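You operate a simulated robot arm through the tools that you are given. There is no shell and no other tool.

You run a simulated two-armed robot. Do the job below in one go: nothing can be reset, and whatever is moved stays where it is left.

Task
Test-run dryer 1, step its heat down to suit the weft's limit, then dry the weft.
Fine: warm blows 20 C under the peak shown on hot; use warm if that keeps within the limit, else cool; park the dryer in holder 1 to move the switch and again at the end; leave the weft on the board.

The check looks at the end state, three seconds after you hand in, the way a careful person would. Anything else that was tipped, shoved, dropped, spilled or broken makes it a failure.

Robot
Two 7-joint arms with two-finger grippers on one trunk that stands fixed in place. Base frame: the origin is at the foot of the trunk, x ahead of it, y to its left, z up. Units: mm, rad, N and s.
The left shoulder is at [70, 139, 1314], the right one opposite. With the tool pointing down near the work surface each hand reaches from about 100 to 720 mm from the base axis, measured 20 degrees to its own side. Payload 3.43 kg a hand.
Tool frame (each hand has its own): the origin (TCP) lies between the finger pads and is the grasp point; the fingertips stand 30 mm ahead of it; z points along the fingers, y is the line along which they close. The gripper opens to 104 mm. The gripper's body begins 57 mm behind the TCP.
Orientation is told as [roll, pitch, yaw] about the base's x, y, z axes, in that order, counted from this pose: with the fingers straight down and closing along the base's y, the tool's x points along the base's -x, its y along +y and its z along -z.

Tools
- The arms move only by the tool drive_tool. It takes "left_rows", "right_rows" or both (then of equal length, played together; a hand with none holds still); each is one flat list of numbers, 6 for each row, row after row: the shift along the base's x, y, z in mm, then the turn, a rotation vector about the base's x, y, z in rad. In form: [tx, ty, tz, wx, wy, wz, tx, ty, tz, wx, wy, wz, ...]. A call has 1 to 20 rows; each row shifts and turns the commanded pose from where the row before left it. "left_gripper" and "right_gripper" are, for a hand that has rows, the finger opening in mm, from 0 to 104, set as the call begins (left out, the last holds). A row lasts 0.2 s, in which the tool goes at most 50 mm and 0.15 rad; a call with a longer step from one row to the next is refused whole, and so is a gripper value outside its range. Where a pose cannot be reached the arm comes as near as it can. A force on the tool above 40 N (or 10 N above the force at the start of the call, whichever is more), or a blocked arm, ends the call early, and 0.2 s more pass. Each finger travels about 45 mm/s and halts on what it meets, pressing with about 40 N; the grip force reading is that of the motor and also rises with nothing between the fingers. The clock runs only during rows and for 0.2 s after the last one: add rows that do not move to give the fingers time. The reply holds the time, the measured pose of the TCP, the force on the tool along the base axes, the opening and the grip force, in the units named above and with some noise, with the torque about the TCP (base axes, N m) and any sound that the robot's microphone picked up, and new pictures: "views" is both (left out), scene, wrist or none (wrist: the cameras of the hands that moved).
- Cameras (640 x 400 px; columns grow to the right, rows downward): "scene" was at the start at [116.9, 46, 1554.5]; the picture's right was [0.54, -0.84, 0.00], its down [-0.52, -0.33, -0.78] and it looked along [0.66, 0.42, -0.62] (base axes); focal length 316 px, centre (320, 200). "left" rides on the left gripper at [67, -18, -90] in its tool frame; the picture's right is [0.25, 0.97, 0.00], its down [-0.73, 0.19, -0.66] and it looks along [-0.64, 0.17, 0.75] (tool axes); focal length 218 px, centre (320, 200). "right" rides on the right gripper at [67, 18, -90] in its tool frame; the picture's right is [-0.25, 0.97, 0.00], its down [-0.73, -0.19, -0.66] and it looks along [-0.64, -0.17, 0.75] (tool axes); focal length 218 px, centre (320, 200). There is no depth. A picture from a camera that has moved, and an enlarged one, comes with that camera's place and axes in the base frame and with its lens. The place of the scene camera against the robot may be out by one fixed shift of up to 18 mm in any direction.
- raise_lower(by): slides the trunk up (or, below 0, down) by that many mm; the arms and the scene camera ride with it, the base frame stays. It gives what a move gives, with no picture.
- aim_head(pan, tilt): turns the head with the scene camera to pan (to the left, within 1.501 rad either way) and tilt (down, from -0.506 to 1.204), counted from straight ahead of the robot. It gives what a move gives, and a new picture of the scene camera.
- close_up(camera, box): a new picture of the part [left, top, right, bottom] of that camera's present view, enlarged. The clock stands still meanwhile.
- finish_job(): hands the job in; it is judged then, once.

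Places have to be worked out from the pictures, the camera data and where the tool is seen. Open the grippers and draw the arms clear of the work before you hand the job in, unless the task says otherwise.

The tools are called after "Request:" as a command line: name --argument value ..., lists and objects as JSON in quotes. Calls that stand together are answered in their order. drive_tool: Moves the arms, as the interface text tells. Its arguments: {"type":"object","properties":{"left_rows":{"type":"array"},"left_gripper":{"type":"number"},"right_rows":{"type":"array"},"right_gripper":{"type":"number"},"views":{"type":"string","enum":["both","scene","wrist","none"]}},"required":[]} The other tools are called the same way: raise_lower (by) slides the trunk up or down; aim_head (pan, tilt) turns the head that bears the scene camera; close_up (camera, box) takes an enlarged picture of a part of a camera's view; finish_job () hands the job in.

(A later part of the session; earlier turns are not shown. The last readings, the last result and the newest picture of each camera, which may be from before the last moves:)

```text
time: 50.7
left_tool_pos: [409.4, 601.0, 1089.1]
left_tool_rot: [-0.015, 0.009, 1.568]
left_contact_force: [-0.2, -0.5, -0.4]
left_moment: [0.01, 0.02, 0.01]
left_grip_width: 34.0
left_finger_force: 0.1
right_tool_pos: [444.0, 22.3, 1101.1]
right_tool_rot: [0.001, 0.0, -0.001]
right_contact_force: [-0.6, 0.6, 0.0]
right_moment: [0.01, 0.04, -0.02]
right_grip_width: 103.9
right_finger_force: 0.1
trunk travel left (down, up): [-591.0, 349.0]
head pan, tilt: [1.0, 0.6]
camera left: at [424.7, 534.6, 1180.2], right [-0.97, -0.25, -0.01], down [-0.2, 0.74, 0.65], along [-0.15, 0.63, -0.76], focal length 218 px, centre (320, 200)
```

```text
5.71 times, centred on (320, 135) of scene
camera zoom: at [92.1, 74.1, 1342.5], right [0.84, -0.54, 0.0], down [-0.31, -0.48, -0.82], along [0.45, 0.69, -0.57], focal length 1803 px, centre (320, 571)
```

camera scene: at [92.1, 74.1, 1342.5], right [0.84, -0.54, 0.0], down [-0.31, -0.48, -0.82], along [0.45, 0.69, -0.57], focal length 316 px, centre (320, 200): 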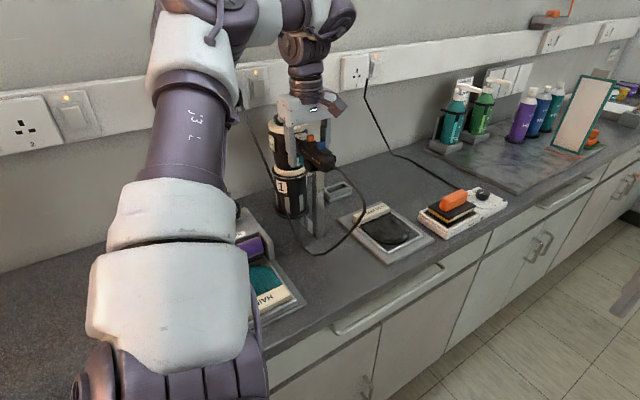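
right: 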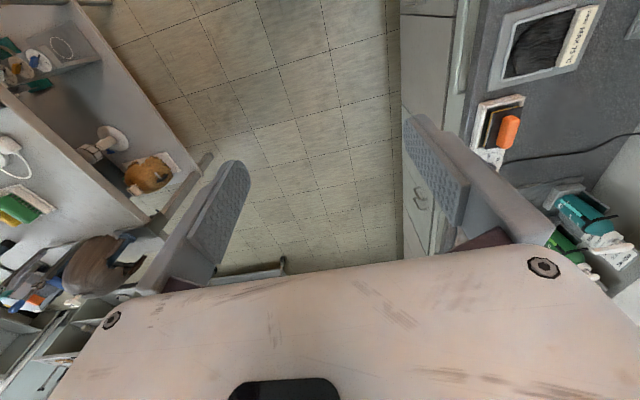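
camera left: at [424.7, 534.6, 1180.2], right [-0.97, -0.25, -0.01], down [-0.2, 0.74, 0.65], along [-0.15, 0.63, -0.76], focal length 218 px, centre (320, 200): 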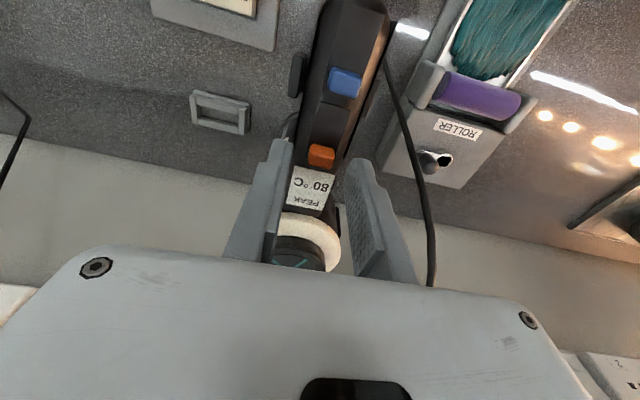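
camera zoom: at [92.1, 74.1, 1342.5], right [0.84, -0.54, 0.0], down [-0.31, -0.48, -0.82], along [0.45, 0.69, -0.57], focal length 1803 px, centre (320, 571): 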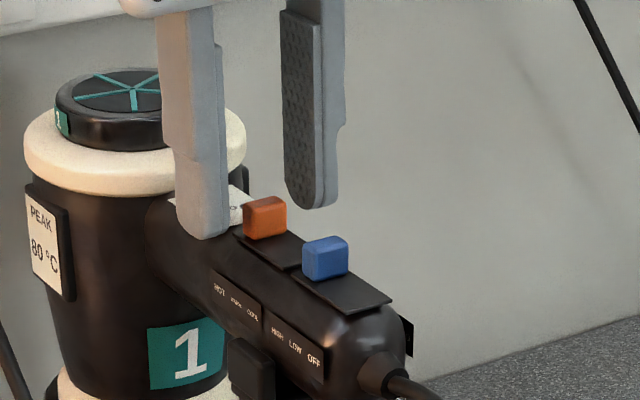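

Tips are at about z 1058, level with the lower part of the knob, with no contact yet. I close the fingers onto the orange knob.

Request:
drive_tool --left_rows '[0, 0, 0, 0, 0, 0, 0, 0, 0, 0, 0, 0, 0, 0, 0, 0, 0, 0, 0, 0, 0, 0, 0, 0]' --left_gripper 8 --views "wrist"

Request:
close_up --camera "scene" --box '[285, 100, 355, 170]'

Request:
close_up --camera "left" --box '[260, 60, 380, 220]'

```text
time: 51.7
left_tool_pos: [410.0, 600.8, 1088.2]
left_tool_rot: [-0.015, 0.011, 1.569]
left_contact_force: [-0.2, 0.7, -0.3]
left_moment: [-0.02, 0.03, -0.01]
left_grip_width: 13.1
left_finger_force: 39.8
right_tool_pos: [444.8, 20.6, 1099.9]
right_tool_rot: [0.002, 0.0, 0.003]
right_contact_force: [0.1, -0.5, 0.1]
right_moment: [0.0, 0.02, 0.01]
right_grip_width: 104.0
right_finger_force: 0.1
trunk travel left (down, up): [-591.0, 349.0]
head pan, tilt: [1.0, 0.6]
camera left: at [424.9, 534.9, 1179.8], right [-0.97, -0.25, -0.01], down [-0.2, 0.74, 0.65], along [-0.15, 0.63, -0.76], focal length 218 px, centre (320, 200)
```

left: 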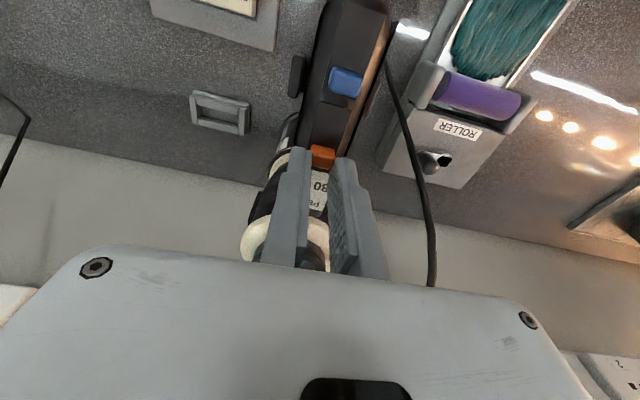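

```text
5.71 times, centred on (320, 135) of scene
camera zoom: at [92.4, 74.4, 1342.4], right [0.84, -0.54, 0.0], down [-0.31, -0.48, -0.82], along [0.45, 0.69, -0.57], focal length 1803 px, centre (320, 571)
```

zoom: 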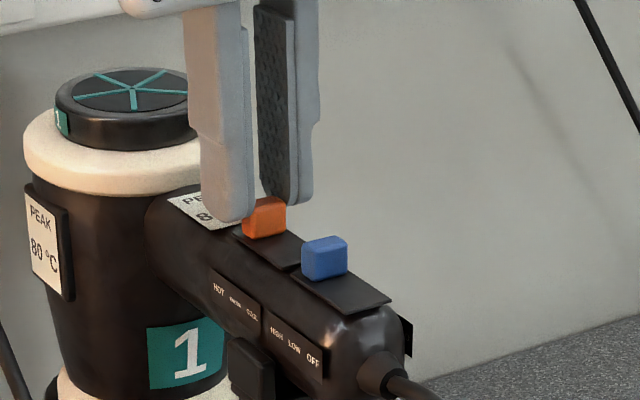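

```text
2.50 times, centred on (320, 140) of left
camera zoom: at [424.9, 534.9, 1179.8], right [-0.97, -0.25, -0.01], down [-0.2, 0.74, 0.65], along [-0.15, 0.63, -0.76], focal length 546 px, centre (320, 350)
```

zoom: 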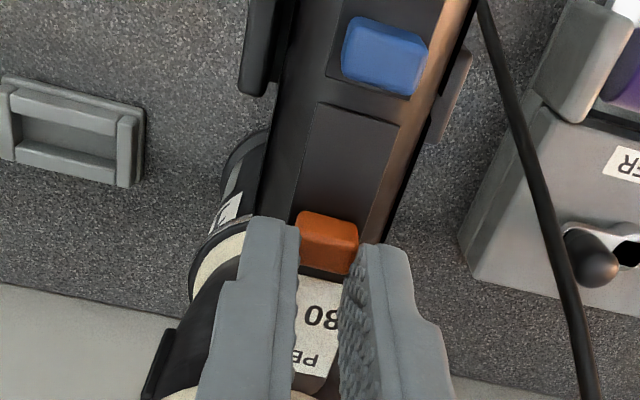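

The fingers hold the knob (13.1 mm wide). I slide it 10.5 mm toward −y, one mark from HOT to WARM, watching the force.

Request:
drive_tool --left_rows '[0, -2, 0, 0, 0, 0, 0, -3, 0, 0, 0, 0, 0, -3, 0, 0, 0, 0, 0, -2.5, 0, 0, 0, 0, 0, 0, 0, 0, 0, 0]' --views "wrist"

Request:
close_up --camera "scene" --box '[285, 100, 355, 170]'

Request:
close_up --camera "left" --box '[260, 60, 380, 220]'

```text
time: 52.9
left_tool_pos: [410.1, 590.4, 1088.9]
left_tool_rot: [-0.017, 0.007, 1.57]
left_contact_force: [-1.4, 0.0, 0.1]
left_moment: [0.04, 0.02, 0.0]
left_grip_width: 12.8
left_finger_force: 40.1
right_tool_pos: [445.1, 21.6, 1100.4]
right_tool_rot: [0.001, 0.002, 0.001]
right_contact_force: [0.3, 0.1, -0.1]
right_moment: [0.03, 0.0, -0.01]
right_grip_width: 104.1
right_finger_force: 0.0
trunk travel left (down, up): [-591.0, 349.0]
head pan, tilt: [1.0, 0.6]
camera left: at [425.1, 524.1, 1179.8], right [-0.97, -0.25, -0.01], down [-0.2, 0.74, 0.65], along [-0.15, 0.63, -0.76], focal length 218 px, centre (320, 200)
```

left: 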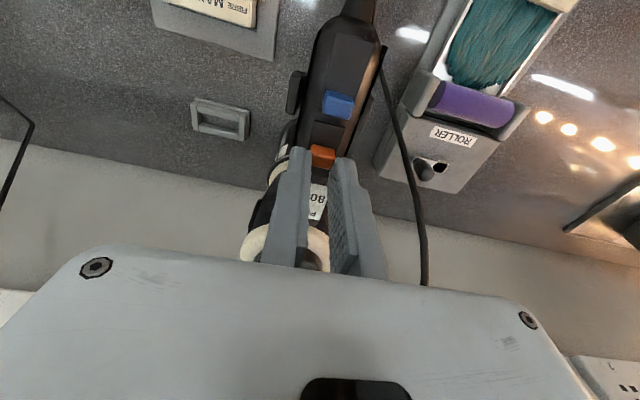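

```text
5.71 times, centred on (320, 135) of scene
camera zoom: at [92.3, 74.5, 1342.5], right [0.84, -0.54, 0.0], down [-0.31, -0.48, -0.82], along [0.45, 0.69, -0.57], focal length 1803 px, centre (320, 571)
```

zoom: 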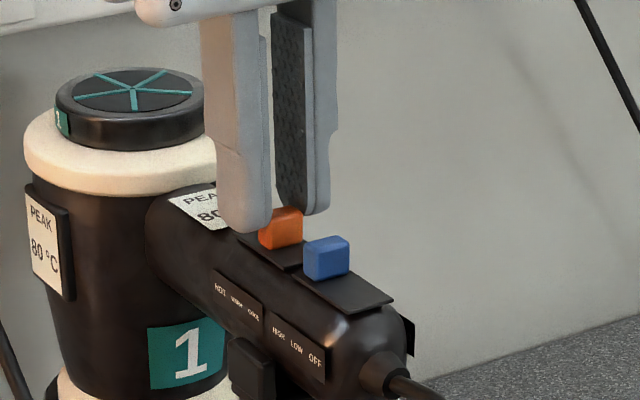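

```text
2.50 times, centred on (320, 140) of left
camera zoom: at [425.1, 524.1, 1179.8], right [-0.97, -0.25, -0.01], down [-0.2, 0.74, 0.65], along [-0.15, 0.63, -0.76], focal length 546 px, centre (320, 350)
```

zoom: 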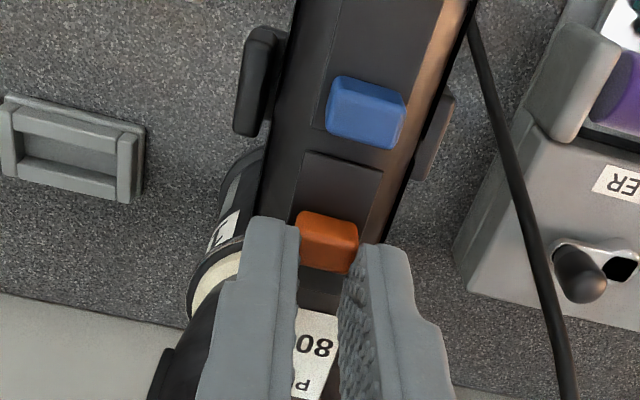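

The knob came along 10.4 mm. I release it and lift to check where it stands in its slot.

Request:
drive_tool --left_rows '[0, 0, 0, 0, 0, 0, 0, 0, 0, 0, 0, 0, 0, 0, 0, 0, 0, 0, 0, 0, 10, 0, 0, 0, 0, 0, 15, 0, 0, 0, 0, 0, 15, 0, 0, 0]' --left_gripper 70 --views "wrist"

Request:
close_up --camera "left" --box '[260, 20, 380, 180]'

Request:
close_up --camera "scene" --box '[295, 125, 345, 175]'

```text
time: 54.3
left_tool_pos: [411.2, 591.5, 1128.1]
left_tool_rot: [-0.016, 0.009, 1.568]
left_contact_force: [0.3, -0.9, 0.7]
left_moment: [0.01, 0.03, 0.01]
left_grip_width: 70.1
left_finger_force: 0.1
right_tool_pos: [445.2, 20.9, 1101.2]
right_tool_rot: [0.002, -0.001, -0.001]
right_contact_force: [0.1, -1.4, 0.0]
right_moment: [0.02, 0.01, 0.01]
right_grip_width: 104.3
right_finger_force: 0.1
trunk travel left (down, up): [-591.0, 349.0]
head pan, tilt: [1.0, 0.6]
camera left: at [426.1, 524.1, 1220.7], right [-0.97, -0.25, -0.01], down [-0.2, 0.74, 0.65], along [-0.15, 0.63, -0.76], focal length 218 px, centre (320, 200)
```

left: 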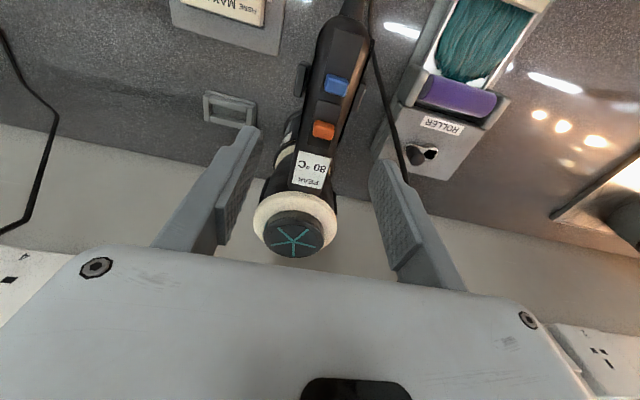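

```text
2.50 times, centred on (320, 100) of left
camera zoom: at [426.1, 524.1, 1220.7], right [-0.97, -0.25, -0.01], down [-0.2, 0.74, 0.65], along [-0.15, 0.63, -0.76], focal length 546 px, centre (320, 450)
```

zoom: 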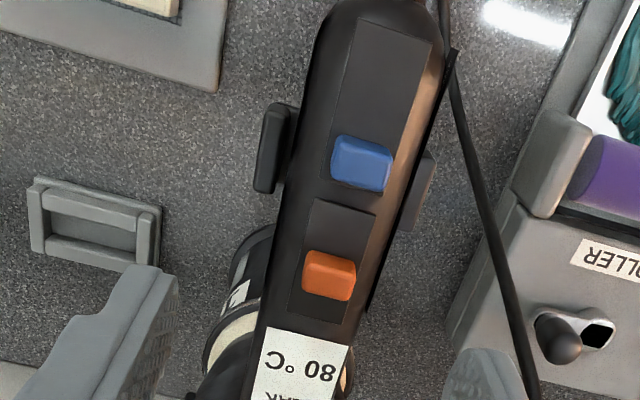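

```text
8.00 times, centred on (320, 150) of scene
camera zoom: at [92.8, 73.5, 1342.5], right [0.84, -0.54, 0.0], down [-0.31, -0.48, -0.82], along [0.45, 0.69, -0.57], focal length 2524 px, centre (320, 600)
```

zoom: 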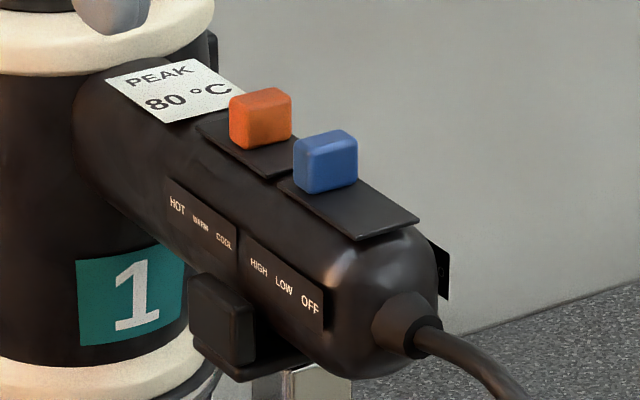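

The orange knob now stands mid-slot (y ≈ 589, slot centre ≈ 588.3), i.e. at WARM. I look at the weft's wet state from here before picking the dryer up again.

Request:
close_up --camera "scene" --box '[330, 190, 440, 270]'

Request:
close_up --camera "scene" --box '[230, 60, 390, 260]'

Request:
drive_tool --left_rows '[-0.5, 7, 0, 0, 0, 0, -0.5, 7, -15, 0, 0, 0, 0, 0, -15, 0, 0, 0, 0, 0, -15, 0, 0, 0]' --left_gripper 70 --views "wrist"

```text
5.00 times, centred on (385, 230) of scene
camera zoom: at [92.8, 73.5, 1342.5], right [0.84, -0.54, 0.0], down [-0.31, -0.48, -0.82], along [0.45, 0.69, -0.57], focal length 1577 px, centre (-5, 50)
```

zoom: 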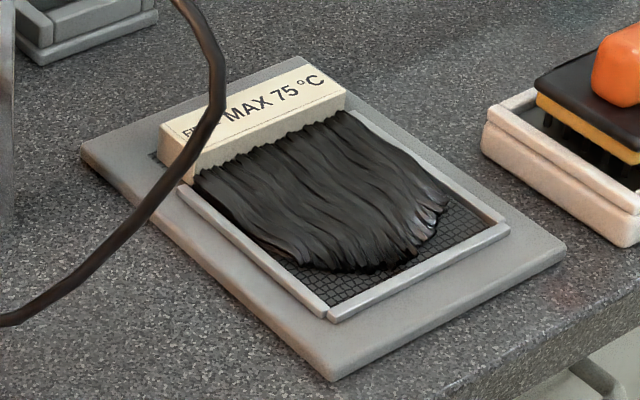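

```text
2.00 times, centred on (310, 160) of scene
camera zoom: at [92.8, 73.5, 1342.5], right [0.84, -0.54, 0.0], down [-0.31, -0.48, -0.82], along [0.45, 0.69, -0.57], focal length 631 px, centre (340, 280)
```

zoom: 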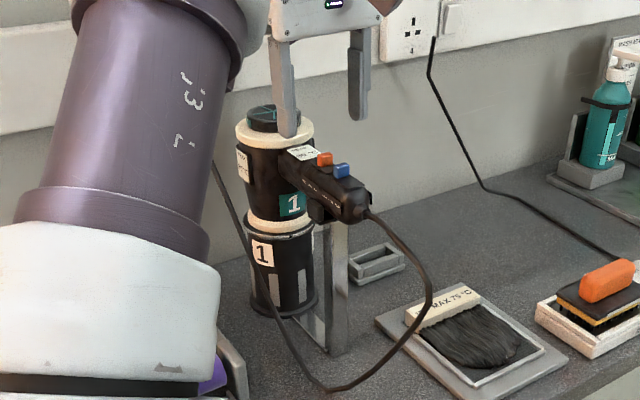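

```text
time: 55.3
left_tool_pos: [408.1, 603.0, 1083.1]
left_tool_rot: [-0.015, 0.007, 1.569]
left_contact_force: [-0.2, 0.4, -0.5]
left_moment: [-0.01, -0.01, -0.01]
left_grip_width: 70.0
left_finger_force: 0.1
right_tool_pos: [444.2, 21.9, 1100.6]
right_tool_rot: [0.0, 0.0, -0.001]
right_contact_force: [-0.5, 0.7, -0.2]
right_moment: [-0.01, 0.01, 0.0]
right_grip_width: 104.3
right_finger_force: 0.0
trunk travel left (down, up): [-591.0, 349.0]
head pan, tilt: [1.0, 0.6]
camera left: at [423.5, 537.0, 1175.5], right [-0.97, -0.25, -0.01], down [-0.2, 0.74, 0.65], along [-0.15, 0.63, -0.76], focal length 218 px, centre (320, 200)
```

left: 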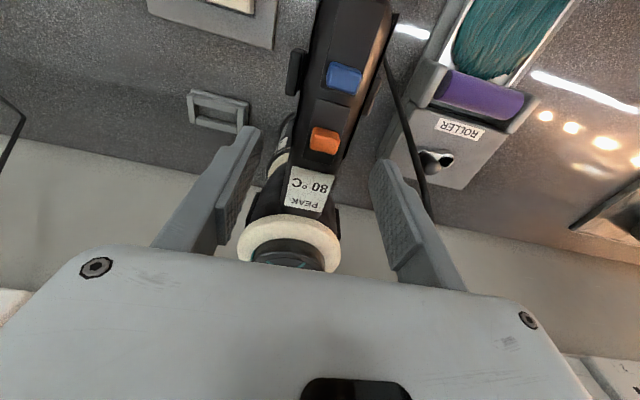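

The hand is above the handle again at [408, 603, 1083]. I descend to z ≈ 1040.5 and grip, as before.

Request:
drive_tool --left_rows '[0.5, 1, -11, 0, 0, 0, 0.5, 1, -11, 0, 0, 0, 0, 0, -10, 0, 0, 0, 0, 0, -10, 0, 0, 0]' --left_gripper 70 --views "none"

Request:
drive_tool --left_rows '[0, 0, 0, 0, 0, 0, 0, 0, 0, 0, 0, 0, 0, 0, 0, 0, 0, 0, 0, 0, 0, 0, 0, 0, 0, 0, 0, 0, 0, 0]' --left_gripper 5 --views "wrist"

```text
time: 56.3
left_tool_pos: [409.5, 605.9, 1041.7]
left_tool_rot: [-0.015, 0.008, 1.568]
left_contact_force: [0.7, 0.2, 0.5]
left_moment: [-0.01, -0.05, -0.01]
left_grip_width: 69.9
left_finger_force: 0.1
right_tool_pos: [443.8, 21.0, 1101.8]
right_tool_rot: [0.001, -0.001, -0.001]
right_contact_force: [-0.4, -0.2, 0.1]
right_moment: [-0.03, -0.01, 0.01]
right_grip_width: 103.8
right_finger_force: 0.1
trunk travel left (down, up): [-591.0, 349.0]
head pan, tilt: [1.0, 0.6]
```

```text
time: 57.5
left_tool_pos: [409.3, 605.5, 1043.1]
left_tool_rot: [-0.015, 0.008, 1.567]
left_contact_force: [-0.5, -0.9, -0.6]
left_moment: [-0.02, 0.23, 0.08]
left_grip_width: 35.5
left_finger_force: 40.2
right_tool_pos: [443.6, 21.9, 1101.1]
right_tool_rot: [0.003, -0.001, 0.001]
right_contact_force: [-0.2, -0.2, 0.8]
right_moment: [-0.01, 0.03, -0.01]
right_grip_width: 103.9
right_finger_force: 0.0
trunk travel left (down, up): [-591.0, 349.0]
head pan, tilt: [1.0, 0.6]
camera left: at [424.8, 538.6, 1134.3], right [-0.97, -0.25, -0.01], down [-0.2, 0.74, 0.65], along [-0.15, 0.63, -0.76], focal length 218 px, centre (320, 200)
```

left: 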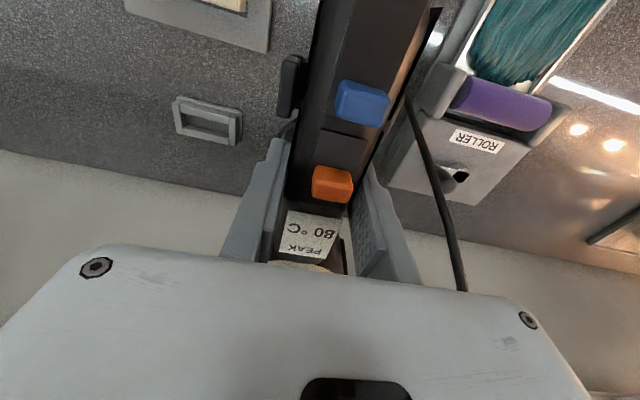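

Gripped again at 35.5 mm / 40 N. I lift 18 mm by the arm, then 115 mm by the trunk, and read the display on WARM before going anywhere near the weft.

Request:
drive_tool --left_rows '[0, 0, 4, 0, 0, 0, 0, 0, 4, 0, 0, 0, 0, 0, 5, 0, 0, 0, 0, 0, 5, 0, 0, 0]' --views "none"

Request:
raise_lower --by 115

Request:
close_up --camera "scene" --box '[210, 60, 410, 260]'

Request:
close_up --camera "scene" --box '[255, 85, 335, 165]'

Request:
close_up --camera "left" --box '[240, 140, 400, 280]'

```text
time: 58.5
left_tool_pos: [409.7, 604.3, 1059.6]
left_tool_rot: [-0.015, 0.01, 1.568]
left_contact_force: [0.8, 0.0, -6.5]
left_moment: [-0.4, 0.01, -0.01]
left_grip_width: 35.5
left_finger_force: 40.3
right_tool_pos: [444.8, 21.6, 1100.8]
right_tool_rot: [0.002, -0.001, 0.0]
right_contact_force: [0.3, 0.5, 0.6]
right_moment: [-0.01, -0.01, -0.01]
right_grip_width: 103.9
right_finger_force: 0.0
trunk travel left (down, up): [-591.0, 349.0]
head pan, tilt: [1.0, 0.6]
```

```text
time: 60.0
left_tool_pos: [410.5, 604.4, 1173.2]
left_tool_rot: [-0.015, 0.01, 1.568]
left_contact_force: [0.7, 0.4, -5.7]
left_moment: [-0.36, 0.0, -0.01]
left_grip_width: 35.6
left_finger_force: 40.0
right_tool_pos: [444.7, 22.4, 1215.1]
right_tool_rot: [0.0, 0.0, 0.0]
right_contact_force: [1.4, -0.7, -0.3]
right_moment: [-0.01, 0.0, -0.02]
right_grip_width: 103.8
right_finger_force: 0.0
trunk travel left (down, up): [-706.0, 234.0]
head pan, tilt: [1.0, 0.6]
```

```text
2.00 times, centred on (310, 160) of scene
camera zoom: at [93.0, 75.3, 1457.3], right [0.84, -0.54, 0.0], down [-0.31, -0.48, -0.82], along [0.45, 0.69, -0.57], focal length 631 px, centre (340, 280)
```

zoom: 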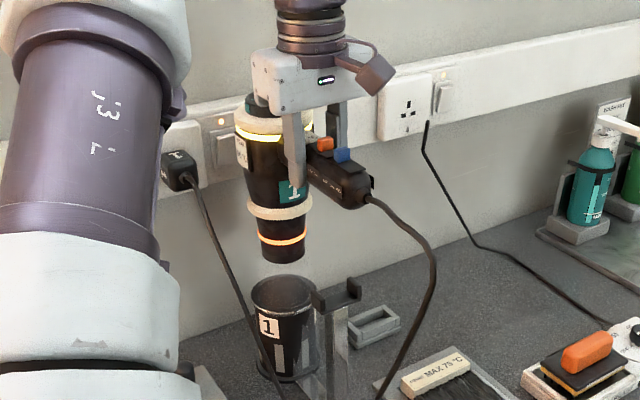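

```text
5.00 times, centred on (295, 125) of scene
camera zoom: at [93.0, 75.3, 1457.3], right [0.84, -0.54, 0.0], down [-0.31, -0.48, -0.82], along [0.45, 0.69, -0.57], focal length 1577 px, centre (445, 575)
```

zoom: 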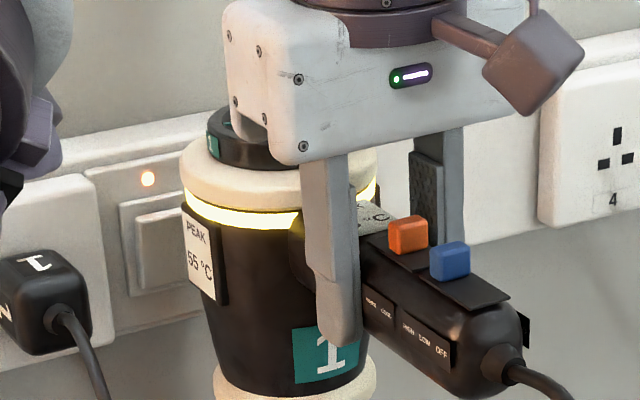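

```text
2.86 times, centred on (320, 210) of left
camera zoom: at [425.7, 538.9, 1265.8], right [-0.97, -0.25, -0.01], down [-0.2, 0.74, 0.65], along [-0.15, 0.63, -0.76], focal length 624 px, centre (320, 171)
```

zoom: 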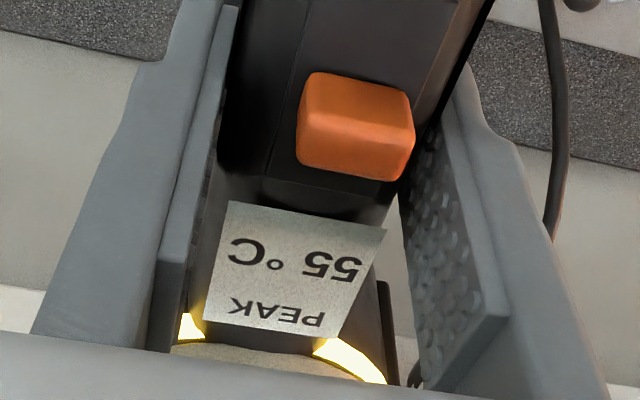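

The ring glows yellow and PEAK restarted at 55 °C on WARM. I wait two seconds more to confirm where it settles.

Request:
drive_tool --left_rows '[0, 0, 0, 0, 0, 0, 0, 0, 0, 0, 0, 0, 0, 0, 0, 0, 0, 0, 0, 0, 0, 0, 0, 0, 0, 0, 0, 0, 0, 0, 0, 0, 0, 0, 0, 0, 0, 0, 0, 0, 0, 0, 0, 0, 0, 0, 0, 0, 0, 0, 0, 0, 0, 0, 0, 0, 0, 0, 0, 0, 0, 0, 0, 0, 0, 0, 0, 0, 0, 0, 0, 0]' --views "none"

Request:
close_up --camera "left" --box '[240, 140, 400, 280]'

```text
time: 62.6
left_tool_pos: [409.8, 605.0, 1175.1]
left_tool_rot: [-0.017, 0.01, 1.57]
left_contact_force: [0.1, -1.1, -6.4]
left_moment: [-0.36, 0.0, 0.0]
left_grip_width: 35.4
left_finger_force: 39.9
right_tool_pos: [444.7, 22.1, 1216.3]
right_tool_rot: [0.0, 0.0, 0.0]
right_contact_force: [0.8, 0.0, -1.0]
right_moment: [0.0, 0.02, -0.01]
right_grip_width: 103.7
right_finger_force: 0.2
trunk travel left (down, up): [-706.0, 234.0]
head pan, tilt: [1.0, 0.6]
```

```text
2.86 times, centred on (320, 210) of left
camera zoom: at [425.5, 538.8, 1266.0], right [-0.97, -0.25, -0.01], down [-0.2, 0.74, 0.65], along [-0.15, 0.63, -0.76], focal length 624 px, centre (320, 171)
```

zoom: 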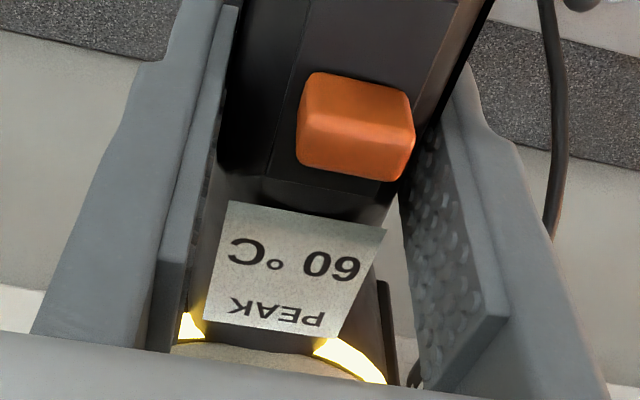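

WARM settles at 60 °C, safely under 75. I carry the dryer out past the fork (+x first), turning the handle toward the robot, until the nozzle is above the weft.

Request:
drive_tool --left_rows '[20, -4, 0, 0, 0, 0, 20, -6, 0, 0, 0, 0, 10, -15, 0, 0, 0, -0.1, 5, -22, 0, 0, 0, -0.11, 5, -22, 0, 0, 0, -0.11, 5, -22, 0, 0, 0, -0.11]' --views "both"

```text
time: 64.0
left_tool_pos: [474.3, 512.3, 1176.3]
left_tool_rot: [-0.014, 0.009, 1.137]
left_contact_force: [0.1, -0.4, -5.7]
left_moment: [-0.36, 0.17, 0.01]
left_grip_width: 35.5
left_finger_force: 40.0
right_tool_pos: [445.5, 20.2, 1215.9]
right_tool_rot: [0.002, 0.001, 0.0]
right_contact_force: [-1.0, -0.1, -0.4]
right_moment: [0.01, -0.02, 0.02]
right_grip_width: 104.1
right_finger_force: 0.1
trunk travel left (down, up): [-706.0, 234.0]
head pan, tilt: [1.0, 0.6]
camera scene: at [93.1, 73.8, 1457.4], right [0.84, -0.54, 0.0], down [-0.31, -0.48, -0.82], along [0.45, 0.69, -0.57], focal length 316 px, centre (320, 200)
camera left: at [461.0, 444.4, 1268.3], right [-0.98, 0.18, -0.01], down [0.13, 0.75, 0.65], along [0.12, 0.64, -0.76], focal length 218 px, centre (320, 200)
```

scene: 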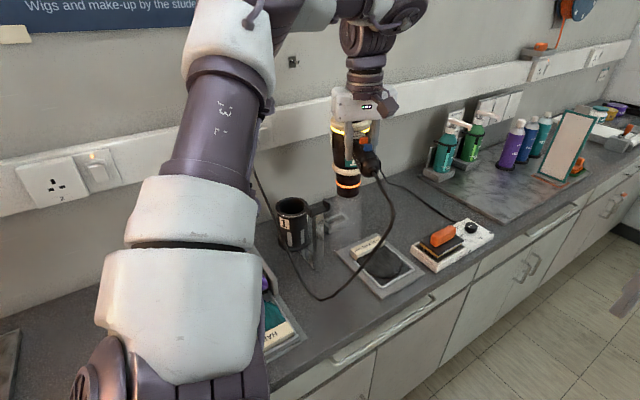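
left: 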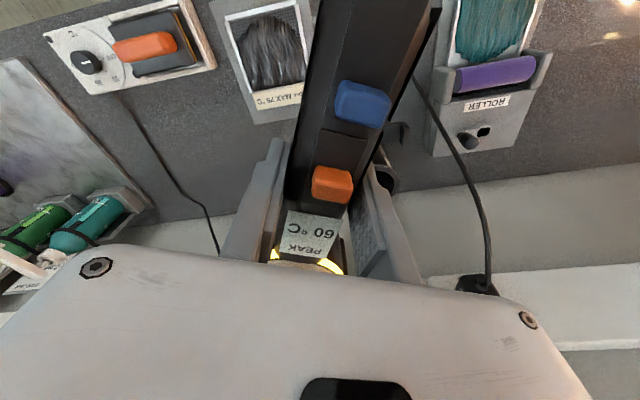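

Tracking well: yaw 1.14, nozzle axis near [513, 596]. I continue to put it over the hair's middle at about [551, 495].

Request:
drive_tool --left_rows '[3, -21, 0, 0, 0, -0.084, 3, -21, 0, 0, 0, -0.084, 3, -21, 0, 0, 0, -0.084, 3, -21, 0, 0, 0, -0.084]' --views "both"

Request:
close_up --camera "scene" --box '[310, 90, 470, 310]'

```text
time: 65.0
left_tool_pos: [488.1, 426.0, 1173.9]
left_tool_rot: [-0.017, 0.01, 0.802]
left_contact_force: [0.2, 0.0, -5.9]
left_moment: [-0.28, 0.31, -0.01]
left_grip_width: 35.6
left_finger_force: 40.1
right_tool_pos: [445.0, 19.6, 1215.8]
right_tool_rot: [0.003, -0.001, 0.001]
right_contact_force: [0.0, -0.1, -0.3]
right_moment: [0.03, 0.01, -0.01]
right_grip_width: 104.1
right_finger_force: 0.1
trunk travel left (down, up): [-706.0, 234.0]
head pan, tilt: [1.0, 0.6]
camera scene: at [93.5, 73.6, 1457.4], right [0.84, -0.54, 0.0], down [-0.31, -0.48, -0.82], along [0.45, 0.69, -0.57], focal length 316 px, centre (320, 200)
camera left: at [453.7, 367.8, 1266.3], right [-0.87, 0.49, -0.01], down [0.37, 0.67, 0.65], along [0.33, 0.56, -0.76], focal length 218 px, centre (320, 200)
```

scene: 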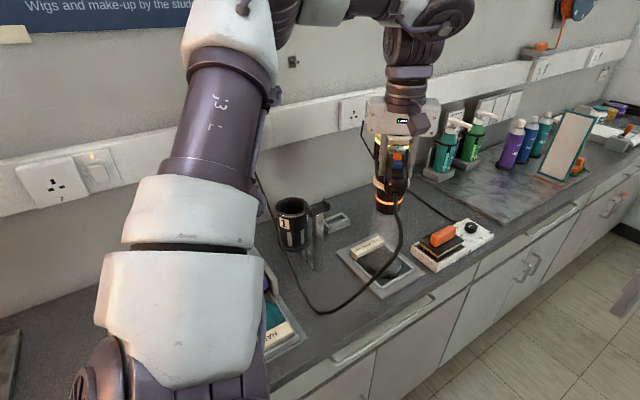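
left: 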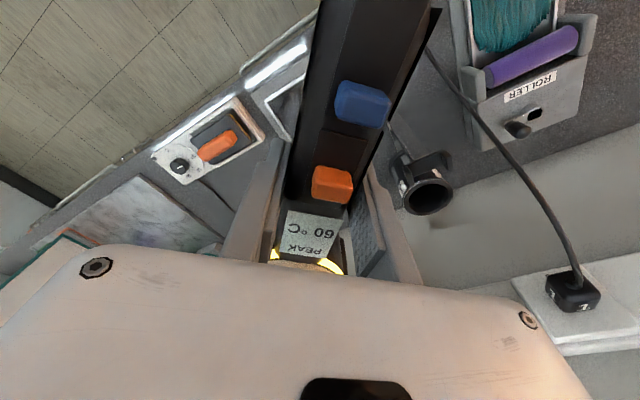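

```text
1.82 times, centred on (390, 200) of scene
camera zoom: at [93.5, 73.6, 1457.4], right [0.84, -0.54, 0.0], down [-0.31, -0.48, -0.82], along [0.45, 0.69, -0.57], focal length 574 px, centre (193, 200)
```

zoom: 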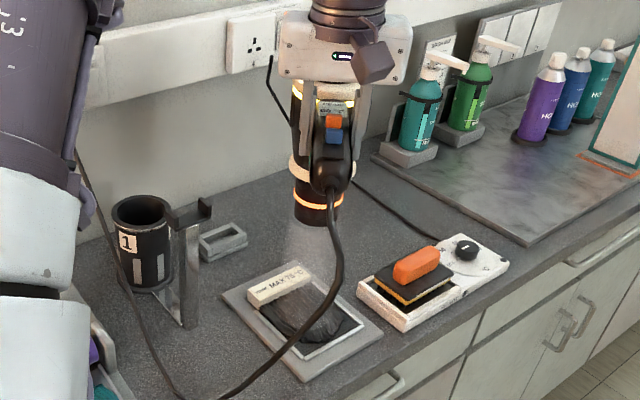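

The nozzle's straight-down line falls on the middle of the hair, about 160 mm above it, and the plume reaches it. I hold here four seconds and then check how the weft looks.

Request:
drive_tool --left_rows '[0, 0, 0, 0, 0, 0, 0, 0, 0, 0, 0, 0, 0, 0, 0, 0, 0, 0, 0, 0, 0, 0, 0, 0, 0, 0, 0, 0, 0, 0, 0, 0, 0, 0, 0, 0, 0, 0, 0, 0, 0, 0, 0, 0, 0, 0, 0, 0, 0, 0, 0, 0, 0, 0, 0, 0, 0, 0, 0, 0, 0, 0, 0, 0, 0, 0, 0, 0, 0, 0, 0, 0, 0, 0, 0, 0, 0, 0, 0, 0, 0, 0, 0, 0, 0, 0, 0, 0, 0, 0, 0, 0, 0, 0, 0, 0, 0, 0, 0, 0, 0, 0, 0, 0, 0, 0, 0, 0, 0, 0, 0, 0, 0, 0, 0, 0, 0, 0, 0, 0]' --views "none"

Request:
close_up --camera "scene" --box '[330, 220, 430, 310]'

Request:
close_up --camera "scene" --box '[310, 90, 470, 310]'

```text
time: 69.2
left_tool_pos: [488.7, 428.5, 1172.6]
left_tool_rot: [-0.014, 0.01, 0.802]
left_contact_force: [0.6, -0.4, -5.8]
left_moment: [-0.26, 0.3, 0.01]
left_grip_width: 35.6
left_finger_force: 39.9
right_tool_pos: [444.6, 21.8, 1215.5]
right_tool_rot: [0.001, 0.001, 0.001]
right_contact_force: [-0.3, -0.1, -0.6]
right_moment: [0.03, 0.0, 0.0]
right_grip_width: 104.1
right_finger_force: 0.0
trunk travel left (down, up): [-706.0, 234.0]
head pan, tilt: [1.0, 0.6]
```

```text
4.44 times, centred on (380, 265) of scene
camera zoom: at [93.0, 74.8, 1457.4], right [0.84, -0.54, 0.0], down [-0.31, -0.48, -0.82], along [0.45, 0.69, -0.57], focal length 1402 px, centre (53, -89)
```

zoom: 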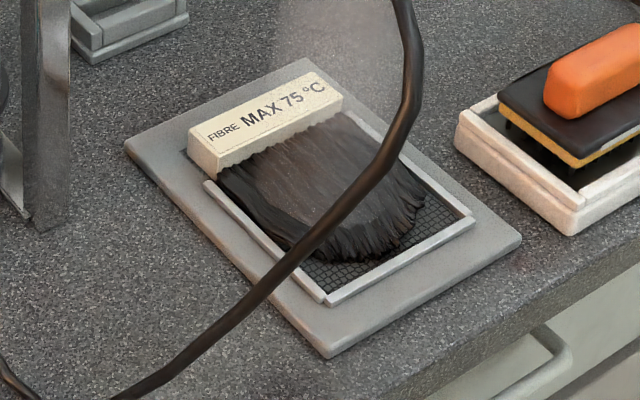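

```text
1.82 times, centred on (390, 200) of scene
camera zoom: at [93.0, 74.8, 1457.4], right [0.84, -0.54, 0.0], down [-0.31, -0.48, -0.82], along [0.45, 0.69, -0.57], focal length 574 px, centre (193, 200)
```

zoom: 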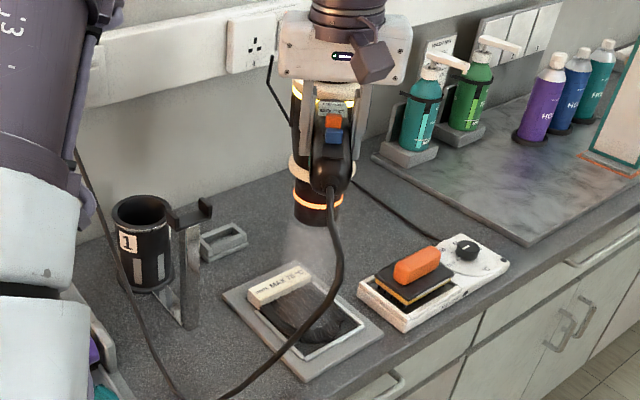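

The hair near the label already looks matte while the tips toward the front still look dark and wet. I shift the nozzle 35 mm toward −y to cover the tips and hold.

Request:
drive_tool --left_rows '[0, -10, 0, 0, 0, 0, 0, -12, 0, 0, 0, 0, 0, -13, 0, 0, 0, 0, 0, 0, 0, 0, 0, 0, 0, 0, 0, 0, 0, 0, 0, 0, 0, 0, 0, 0, 0, 0, 0, 0, 0, 0, 0, 0, 0, 0, 0, 0, 0, 0, 0, 0, 0, 0, 0, 0, 0, 0, 0, 0, 0, 0, 0, 0, 0, 0, 0, 0, 0, 0, 0, 0, 0, 0, 0, 0, 0, 0, 0, 0, 0, 0, 0, 0, 0, 0, 0, 0, 0, 0, 0, 0, 0, 0, 0, 0, 0, 0, 0, 0, 0, 0, 0, 0, 0, 0, 0, 0, 0, 0, 0, 0, 0, 0, 0, 0, 0, 0, 0, 0]' --views "none"

Request:
close_up --camera "scene" --box '[330, 220, 430, 310]'

Request:
close_up --camera "scene" --box '[310, 90, 470, 310]'

```text
time: 73.4
left_tool_pos: [487.9, 393.4, 1173.6]
left_tool_rot: [-0.016, 0.011, 0.803]
left_contact_force: [-0.5, 0.8, -5.5]
left_moment: [-0.26, 0.29, 0.02]
left_grip_width: 35.5
left_finger_force: 39.3
right_tool_pos: [444.4, 22.2, 1216.7]
right_tool_rot: [0.001, 0.0, 0.0]
right_contact_force: [0.7, 0.2, 0.2]
right_moment: [0.0, 0.0, 0.0]
right_grip_width: 104.2
right_finger_force: 0.1
trunk travel left (down, up): [-706.0, 234.0]
head pan, tilt: [1.0, 0.6]
```

```text
4.44 times, centred on (380, 265) of scene
camera zoom: at [93.0, 74.7, 1457.4], right [0.84, -0.54, 0.0], down [-0.31, -0.48, -0.82], along [0.45, 0.69, -0.57], focal length 1402 px, centre (53, -89)
```

zoom: 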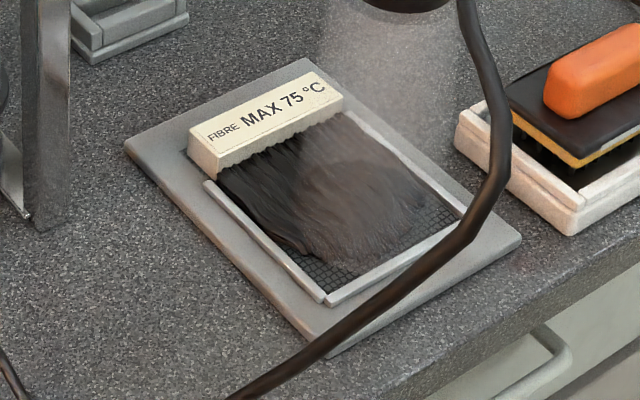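

```text
1.82 times, centred on (390, 200) of scene
camera zoom: at [93.0, 74.7, 1457.4], right [0.84, -0.54, 0.0], down [-0.31, -0.48, -0.82], along [0.45, 0.69, -0.57], focal length 574 px, centre (193, 200)
```

zoom: 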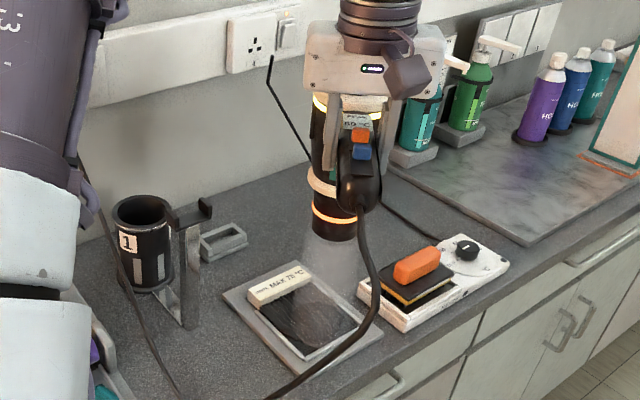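

The front half is now matte and loose; the −x side near the label still looks darker. I shift the nozzle about 28 mm to −x and 12 mm to +y, hold, and look again.

Request:
drive_tool --left_rows '[-9, 4, 0, 0, 0, 0, -9, 4, 0, 0, 0, 0, -10, 4, 0, 0, 0, 0, 0, 0, 0, 0, 0, 0, 0, 0, 0, 0, 0, 0, 0, 0, 0, 0, 0, 0, 0, 0, 0, 0, 0, 0, 0, 0, 0, 0, 0, 0, 0, 0, 0, 0, 0, 0, 0, 0, 0, 0, 0, 0, 0, 0, 0, 0, 0, 0, 0, 0, 0, 0, 0, 0, 0, 0, 0, 0, 0, 0, 0, 0, 0, 0, 0, 0, 0, 0, 0, 0, 0, 0, 0, 0, 0, 0, 0, 0, 0, 0, 0, 0, 0, 0, 0, 0, 0, 0, 0, 0, 0, 0, 0, 0, 0, 0, 0, 0, 0, 0, 0, 0]' --views "none"

Request:
close_up --camera "scene" --box '[330, 220, 430, 310]'

Request:
close_up --camera "scene" --box '[310, 90, 470, 310]'

```text
time: 77.6
left_tool_pos: [459.5, 405.4, 1175.6]
left_tool_rot: [-0.016, 0.011, 0.801]
left_contact_force: [0.9, -1.0, -4.8]
left_moment: [-0.27, 0.25, -0.03]
left_grip_width: 35.4
left_finger_force: 39.9
right_tool_pos: [445.2, 22.1, 1216.0]
right_tool_rot: [0.002, 0.0, 0.001]
right_contact_force: [-0.2, 1.3, 0.3]
right_moment: [0.0, -0.02, 0.01]
right_grip_width: 103.9
right_finger_force: 0.0
trunk travel left (down, up): [-706.0, 234.0]
head pan, tilt: [1.0, 0.6]
```

```text
4.44 times, centred on (380, 265) of scene
camera zoom: at [93.0, 74.7, 1457.4], right [0.84, -0.54, 0.0], down [-0.31, -0.48, -0.82], along [0.45, 0.69, -0.57], focal length 1402 px, centre (53, -89)
```

zoom: 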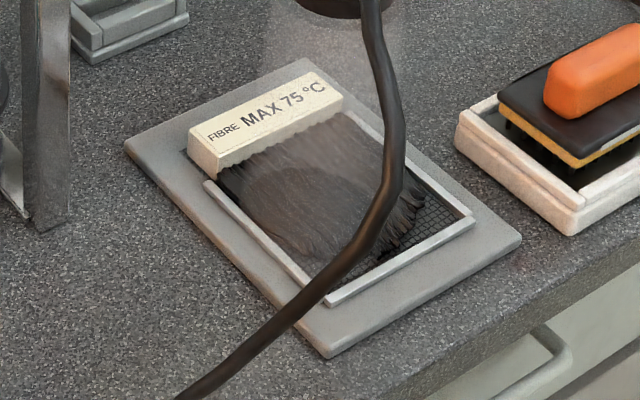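

```text
1.82 times, centred on (390, 200) of scene
camera zoom: at [93.0, 74.7, 1457.4], right [0.84, -0.54, 0.0], down [-0.31, -0.48, -0.82], along [0.45, 0.69, -0.57], focal length 574 px, centre (193, 200)
```

zoom: 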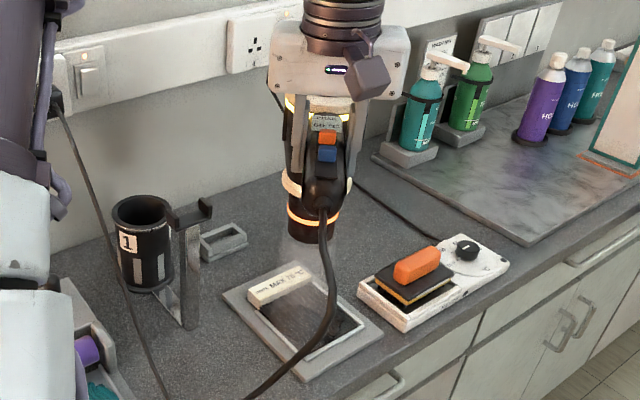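

The plume itself veils the hair, so I can't judge dryness through it. I swing the nozzle off the board toward −x for a moment to see the weft clearly.

Request:
drive_tool --left_rows '[-10, 15, 0, 0, 0, 0, -15, 30, 0, 0, 0, 0, -15, 35, 0, 0, 0, 0, 0, 35, 0, 0, 0, 0, 0, 25, 0, 0, 0, 0]' --views "scene"

Request:
close_up --camera "scene" --box '[330, 220, 430, 310]'

```text
time: 78.8
left_tool_pos: [421.1, 551.0, 1176.3]
left_tool_rot: [-0.015, 0.011, 0.803]
left_contact_force: [0.2, 0.6, -6.2]
left_moment: [-0.31, 0.3, -0.02]
left_grip_width: 35.6
left_finger_force: 39.8
right_tool_pos: [445.9, 23.3, 1216.8]
right_tool_rot: [0.0, 0.0, 0.001]
right_contact_force: [-0.3, 0.1, 0.6]
right_moment: [0.0, 0.02, -0.01]
right_grip_width: 103.8
right_finger_force: 0.0
trunk travel left (down, up): [-706.0, 234.0]
head pan, tilt: [1.0, 0.6]
camera scene: at [93.5, 76.0, 1457.3], right [0.84, -0.54, 0.0], down [-0.31, -0.48, -0.82], along [0.45, 0.69, -0.57], focal length 316 px, centre (320, 200)
```

scene: 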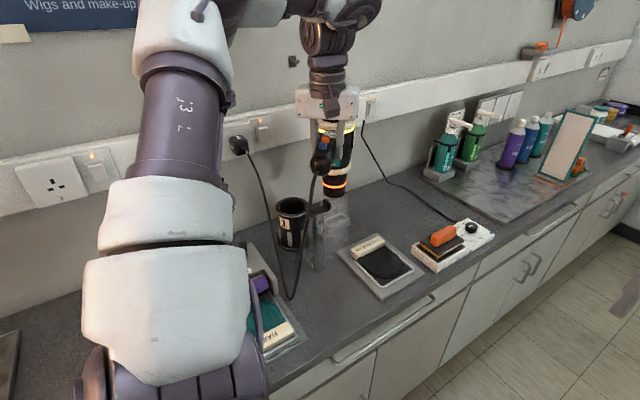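

```text
4.44 times, centred on (380, 265) of scene
camera zoom: at [93.5, 76.0, 1457.3], right [0.84, -0.54, 0.0], down [-0.31, -0.48, -0.82], along [0.45, 0.69, -0.57], focal length 1402 px, centre (53, -89)
```

zoom: 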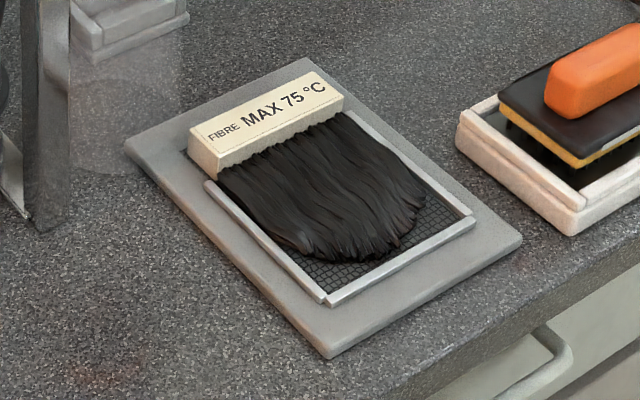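

Clear view: the hair looks less shiny than before but I want it surely dry, and at 60 °C more time does no harm. I go back over it, somewhat lower (about 135 mm), and sweep along the hair.

Request:
drive_tool --left_rows '[15, -20, 0, 0, 0, 0, 17, -25, 0, 0, 0, 0, 17, -30, 0, 0, 0, 0, 17, -30, -5, 0, 0, 0, 0, 0, -10, 0, 0, 0, 0, 0, -10, 0, 0, 0, 0, -3, 0, 0, 0, 0, 0, -3, 0, 0, 0, 0, 0, -3, 0, 0, 0, 0, 0, -3, 0, 0, 0, 0, 0, -3, 0, 0, 0, 0, 0, -3, 0, 0, 0, 0, 0, -3, 0, 0, 0, 0, 0, -3, 0, 0, 0, 0, 0, -3, 0, 0, 0, 0, 0, -3, 0, 0, 0, 0, 0, -3, 0, 0, 0, 0, 0, -3, 0, 0, 0, 0, 0, -3, 0, 0, 0, 0, 0, 0, 0, 0, 0, 0]' --views "scene"

Request:
close_up --camera "scene" --box '[310, 90, 470, 310]'

```text
time: 83.0
left_tool_pos: [485.2, 402.8, 1150.0]
left_tool_rot: [-0.016, 0.01, 0.804]
left_contact_force: [0.3, -0.1, -6.2]
left_moment: [-0.29, 0.25, -0.01]
left_grip_width: 35.7
left_finger_force: 39.8
right_tool_pos: [444.9, 20.8, 1216.4]
right_tool_rot: [0.001, 0.001, -0.001]
right_contact_force: [0.1, -0.5, -0.1]
right_moment: [-0.04, 0.01, -0.03]
right_grip_width: 103.7
right_finger_force: 0.1
trunk travel left (down, up): [-706.0, 234.0]
head pan, tilt: [1.0, 0.6]
camera scene: at [93.1, 74.8, 1457.4], right [0.84, -0.54, 0.0], down [-0.31, -0.48, -0.82], along [0.45, 0.69, -0.57], focal length 316 px, centre (320, 200)
```

scene: 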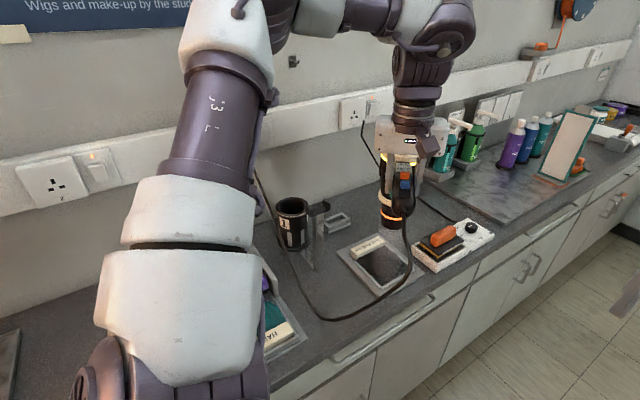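

```text
1.82 times, centred on (390, 200) of scene
camera zoom: at [93.1, 74.8, 1457.4], right [0.84, -0.54, 0.0], down [-0.31, -0.48, -0.82], along [0.45, 0.69, -0.57], focal length 574 px, centre (193, 200)
```

zoom: 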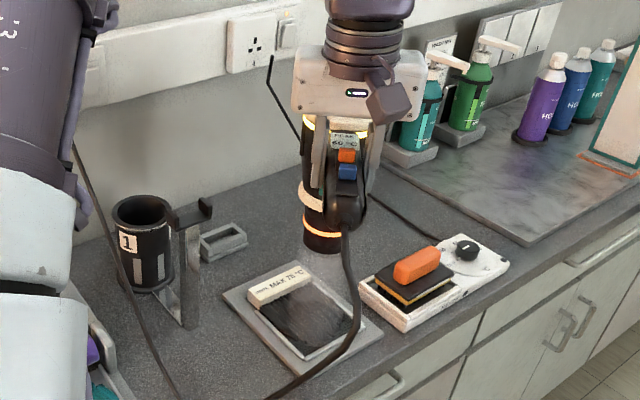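

Still well placed at about 135 mm. I keep sweeping slowly back along the hair and across it.

Request:
drive_tool --left_rows '[-3, 3, 0, 0, 0, 0, -3, 3, 0, 0, 0, 0, -3, 3, 0, 0, 0, 0, -3, 3, 0, 0, 0, 0, -3, 3, 0, 0, 0, 0, 0, 3, 0, 0, 0, 0, 0, 3, 0, 0, 0, 0, 0, 3, 0, 0, 0, 0, 0, 3, 0, 0, 0, 0, 3, 3, 0, 0, 0, 0, 3, 3, 0, 0, 0, 0, 3, 0, 0, 0, 0, 0, 3, 0, 0, 0, 0, 0, 3, 0, 0, 0, 0, 0, 3, 0, 0, 0, 0, 0, 3, -3, 0, 0, 0, 0, 3, -3, 0, 0, 0, 0, 3, -3, 0, 0, 0, 0, 3, -3, 0, 0, 0, 0, 0, -3, 0, 0, 0, 0]' --views "none"

Request:
drive_tool --left_rows '[0, -3, 0, 0, 0, 0, 0, -3, 0, 0, 0, 0, 0, -3, 0, 0, 0, 0, 0, -3, 0, 0, 0, 0, -3, -3, 0, 0, 0, 0, -3, 0, 0, 0, 0, 0, -3, 0, 0, 0, 0, 0, -3, 0, 0, 0, 0, 0, -3, 0, 0, 0, 0, 0, -3, 0, 0, 0, 0, 0, -3, 0, 0, 0, 0, 0, -3, 3, 0, 0, 0, 0, -3, 3, 0, 0, 0, 0, 0, 3, 0, 0, 0, 0, 0, 3, 0, 0, 0, 0, 0, 3, 0, 0, 0, 0, 2, 3, 0, 0, 0, 0, 3, 3, 0, 0, 0, 0, 3, 0, 0, 0, 0, 0, 3, 0, 0, 0, 0, 0]' --views "scene"

Request:
close_up --camera "scene" --box '[330, 220, 430, 310]'

```text
time: 87.2
left_tool_pos: [499.5, 421.5, 1149.6]
left_tool_rot: [-0.015, 0.011, 0.802]
left_contact_force: [-0.6, -0.1, -6.1]
left_moment: [-0.25, 0.3, -0.04]
left_grip_width: 35.5
left_finger_force: 40.1
right_tool_pos: [444.7, 21.4, 1215.4]
right_tool_rot: [0.003, 0.0, 0.0]
right_contact_force: [-0.4, 0.7, 0.3]
right_moment: [0.01, 0.03, 0.0]
right_grip_width: 104.0
right_finger_force: 0.1
trunk travel left (down, up): [-706.0, 234.0]
head pan, tilt: [1.0, 0.6]
```

```text
time: 91.4
left_tool_pos: [483.9, 426.4, 1149.5]
left_tool_rot: [-0.016, 0.011, 0.803]
left_contact_force: [-0.2, 0.5, -5.5]
left_moment: [-0.28, 0.28, -0.01]
left_grip_width: 35.5
left_finger_force: 40.8
right_tool_pos: [444.9, 21.7, 1215.3]
right_tool_rot: [0.002, -0.001, 0.0]
right_contact_force: [0.1, 0.0, -0.5]
right_moment: [0.0, 0.06, 0.01]
right_grip_width: 104.2
right_finger_force: 0.1
trunk travel left (down, up): [-706.0, 234.0]
head pan, tilt: [1.0, 0.6]
camera scene: at [93.3, 74.7, 1457.4], right [0.84, -0.54, 0.0], down [-0.31, -0.48, -0.82], along [0.45, 0.69, -0.57], focal length 316 px, centre (320, 200)
```

scene: 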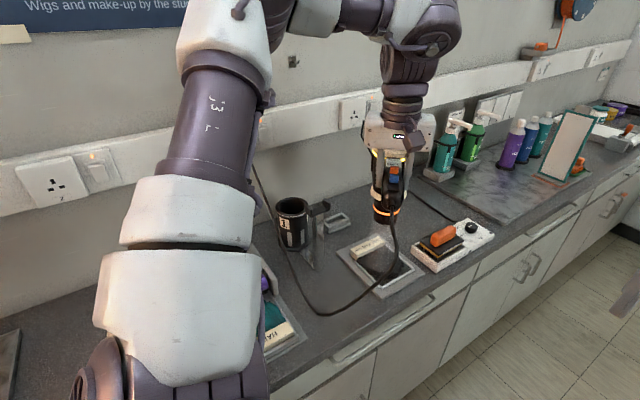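

```text
4.44 times, centred on (380, 265) of scene
camera zoom: at [93.3, 74.7, 1457.4], right [0.84, -0.54, 0.0], down [-0.31, -0.48, -0.82], along [0.45, 0.69, -0.57], focal length 1402 px, centre (53, -89)
```

zoom: 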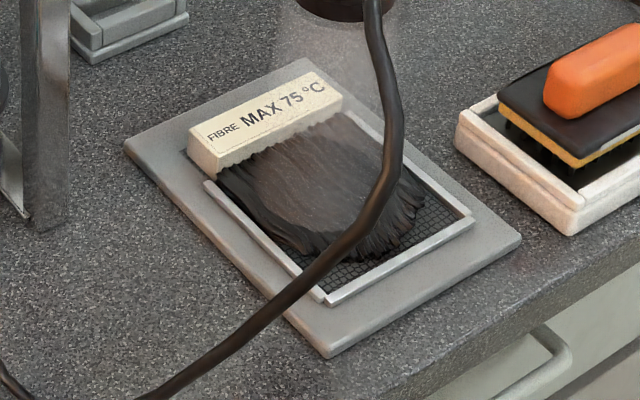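

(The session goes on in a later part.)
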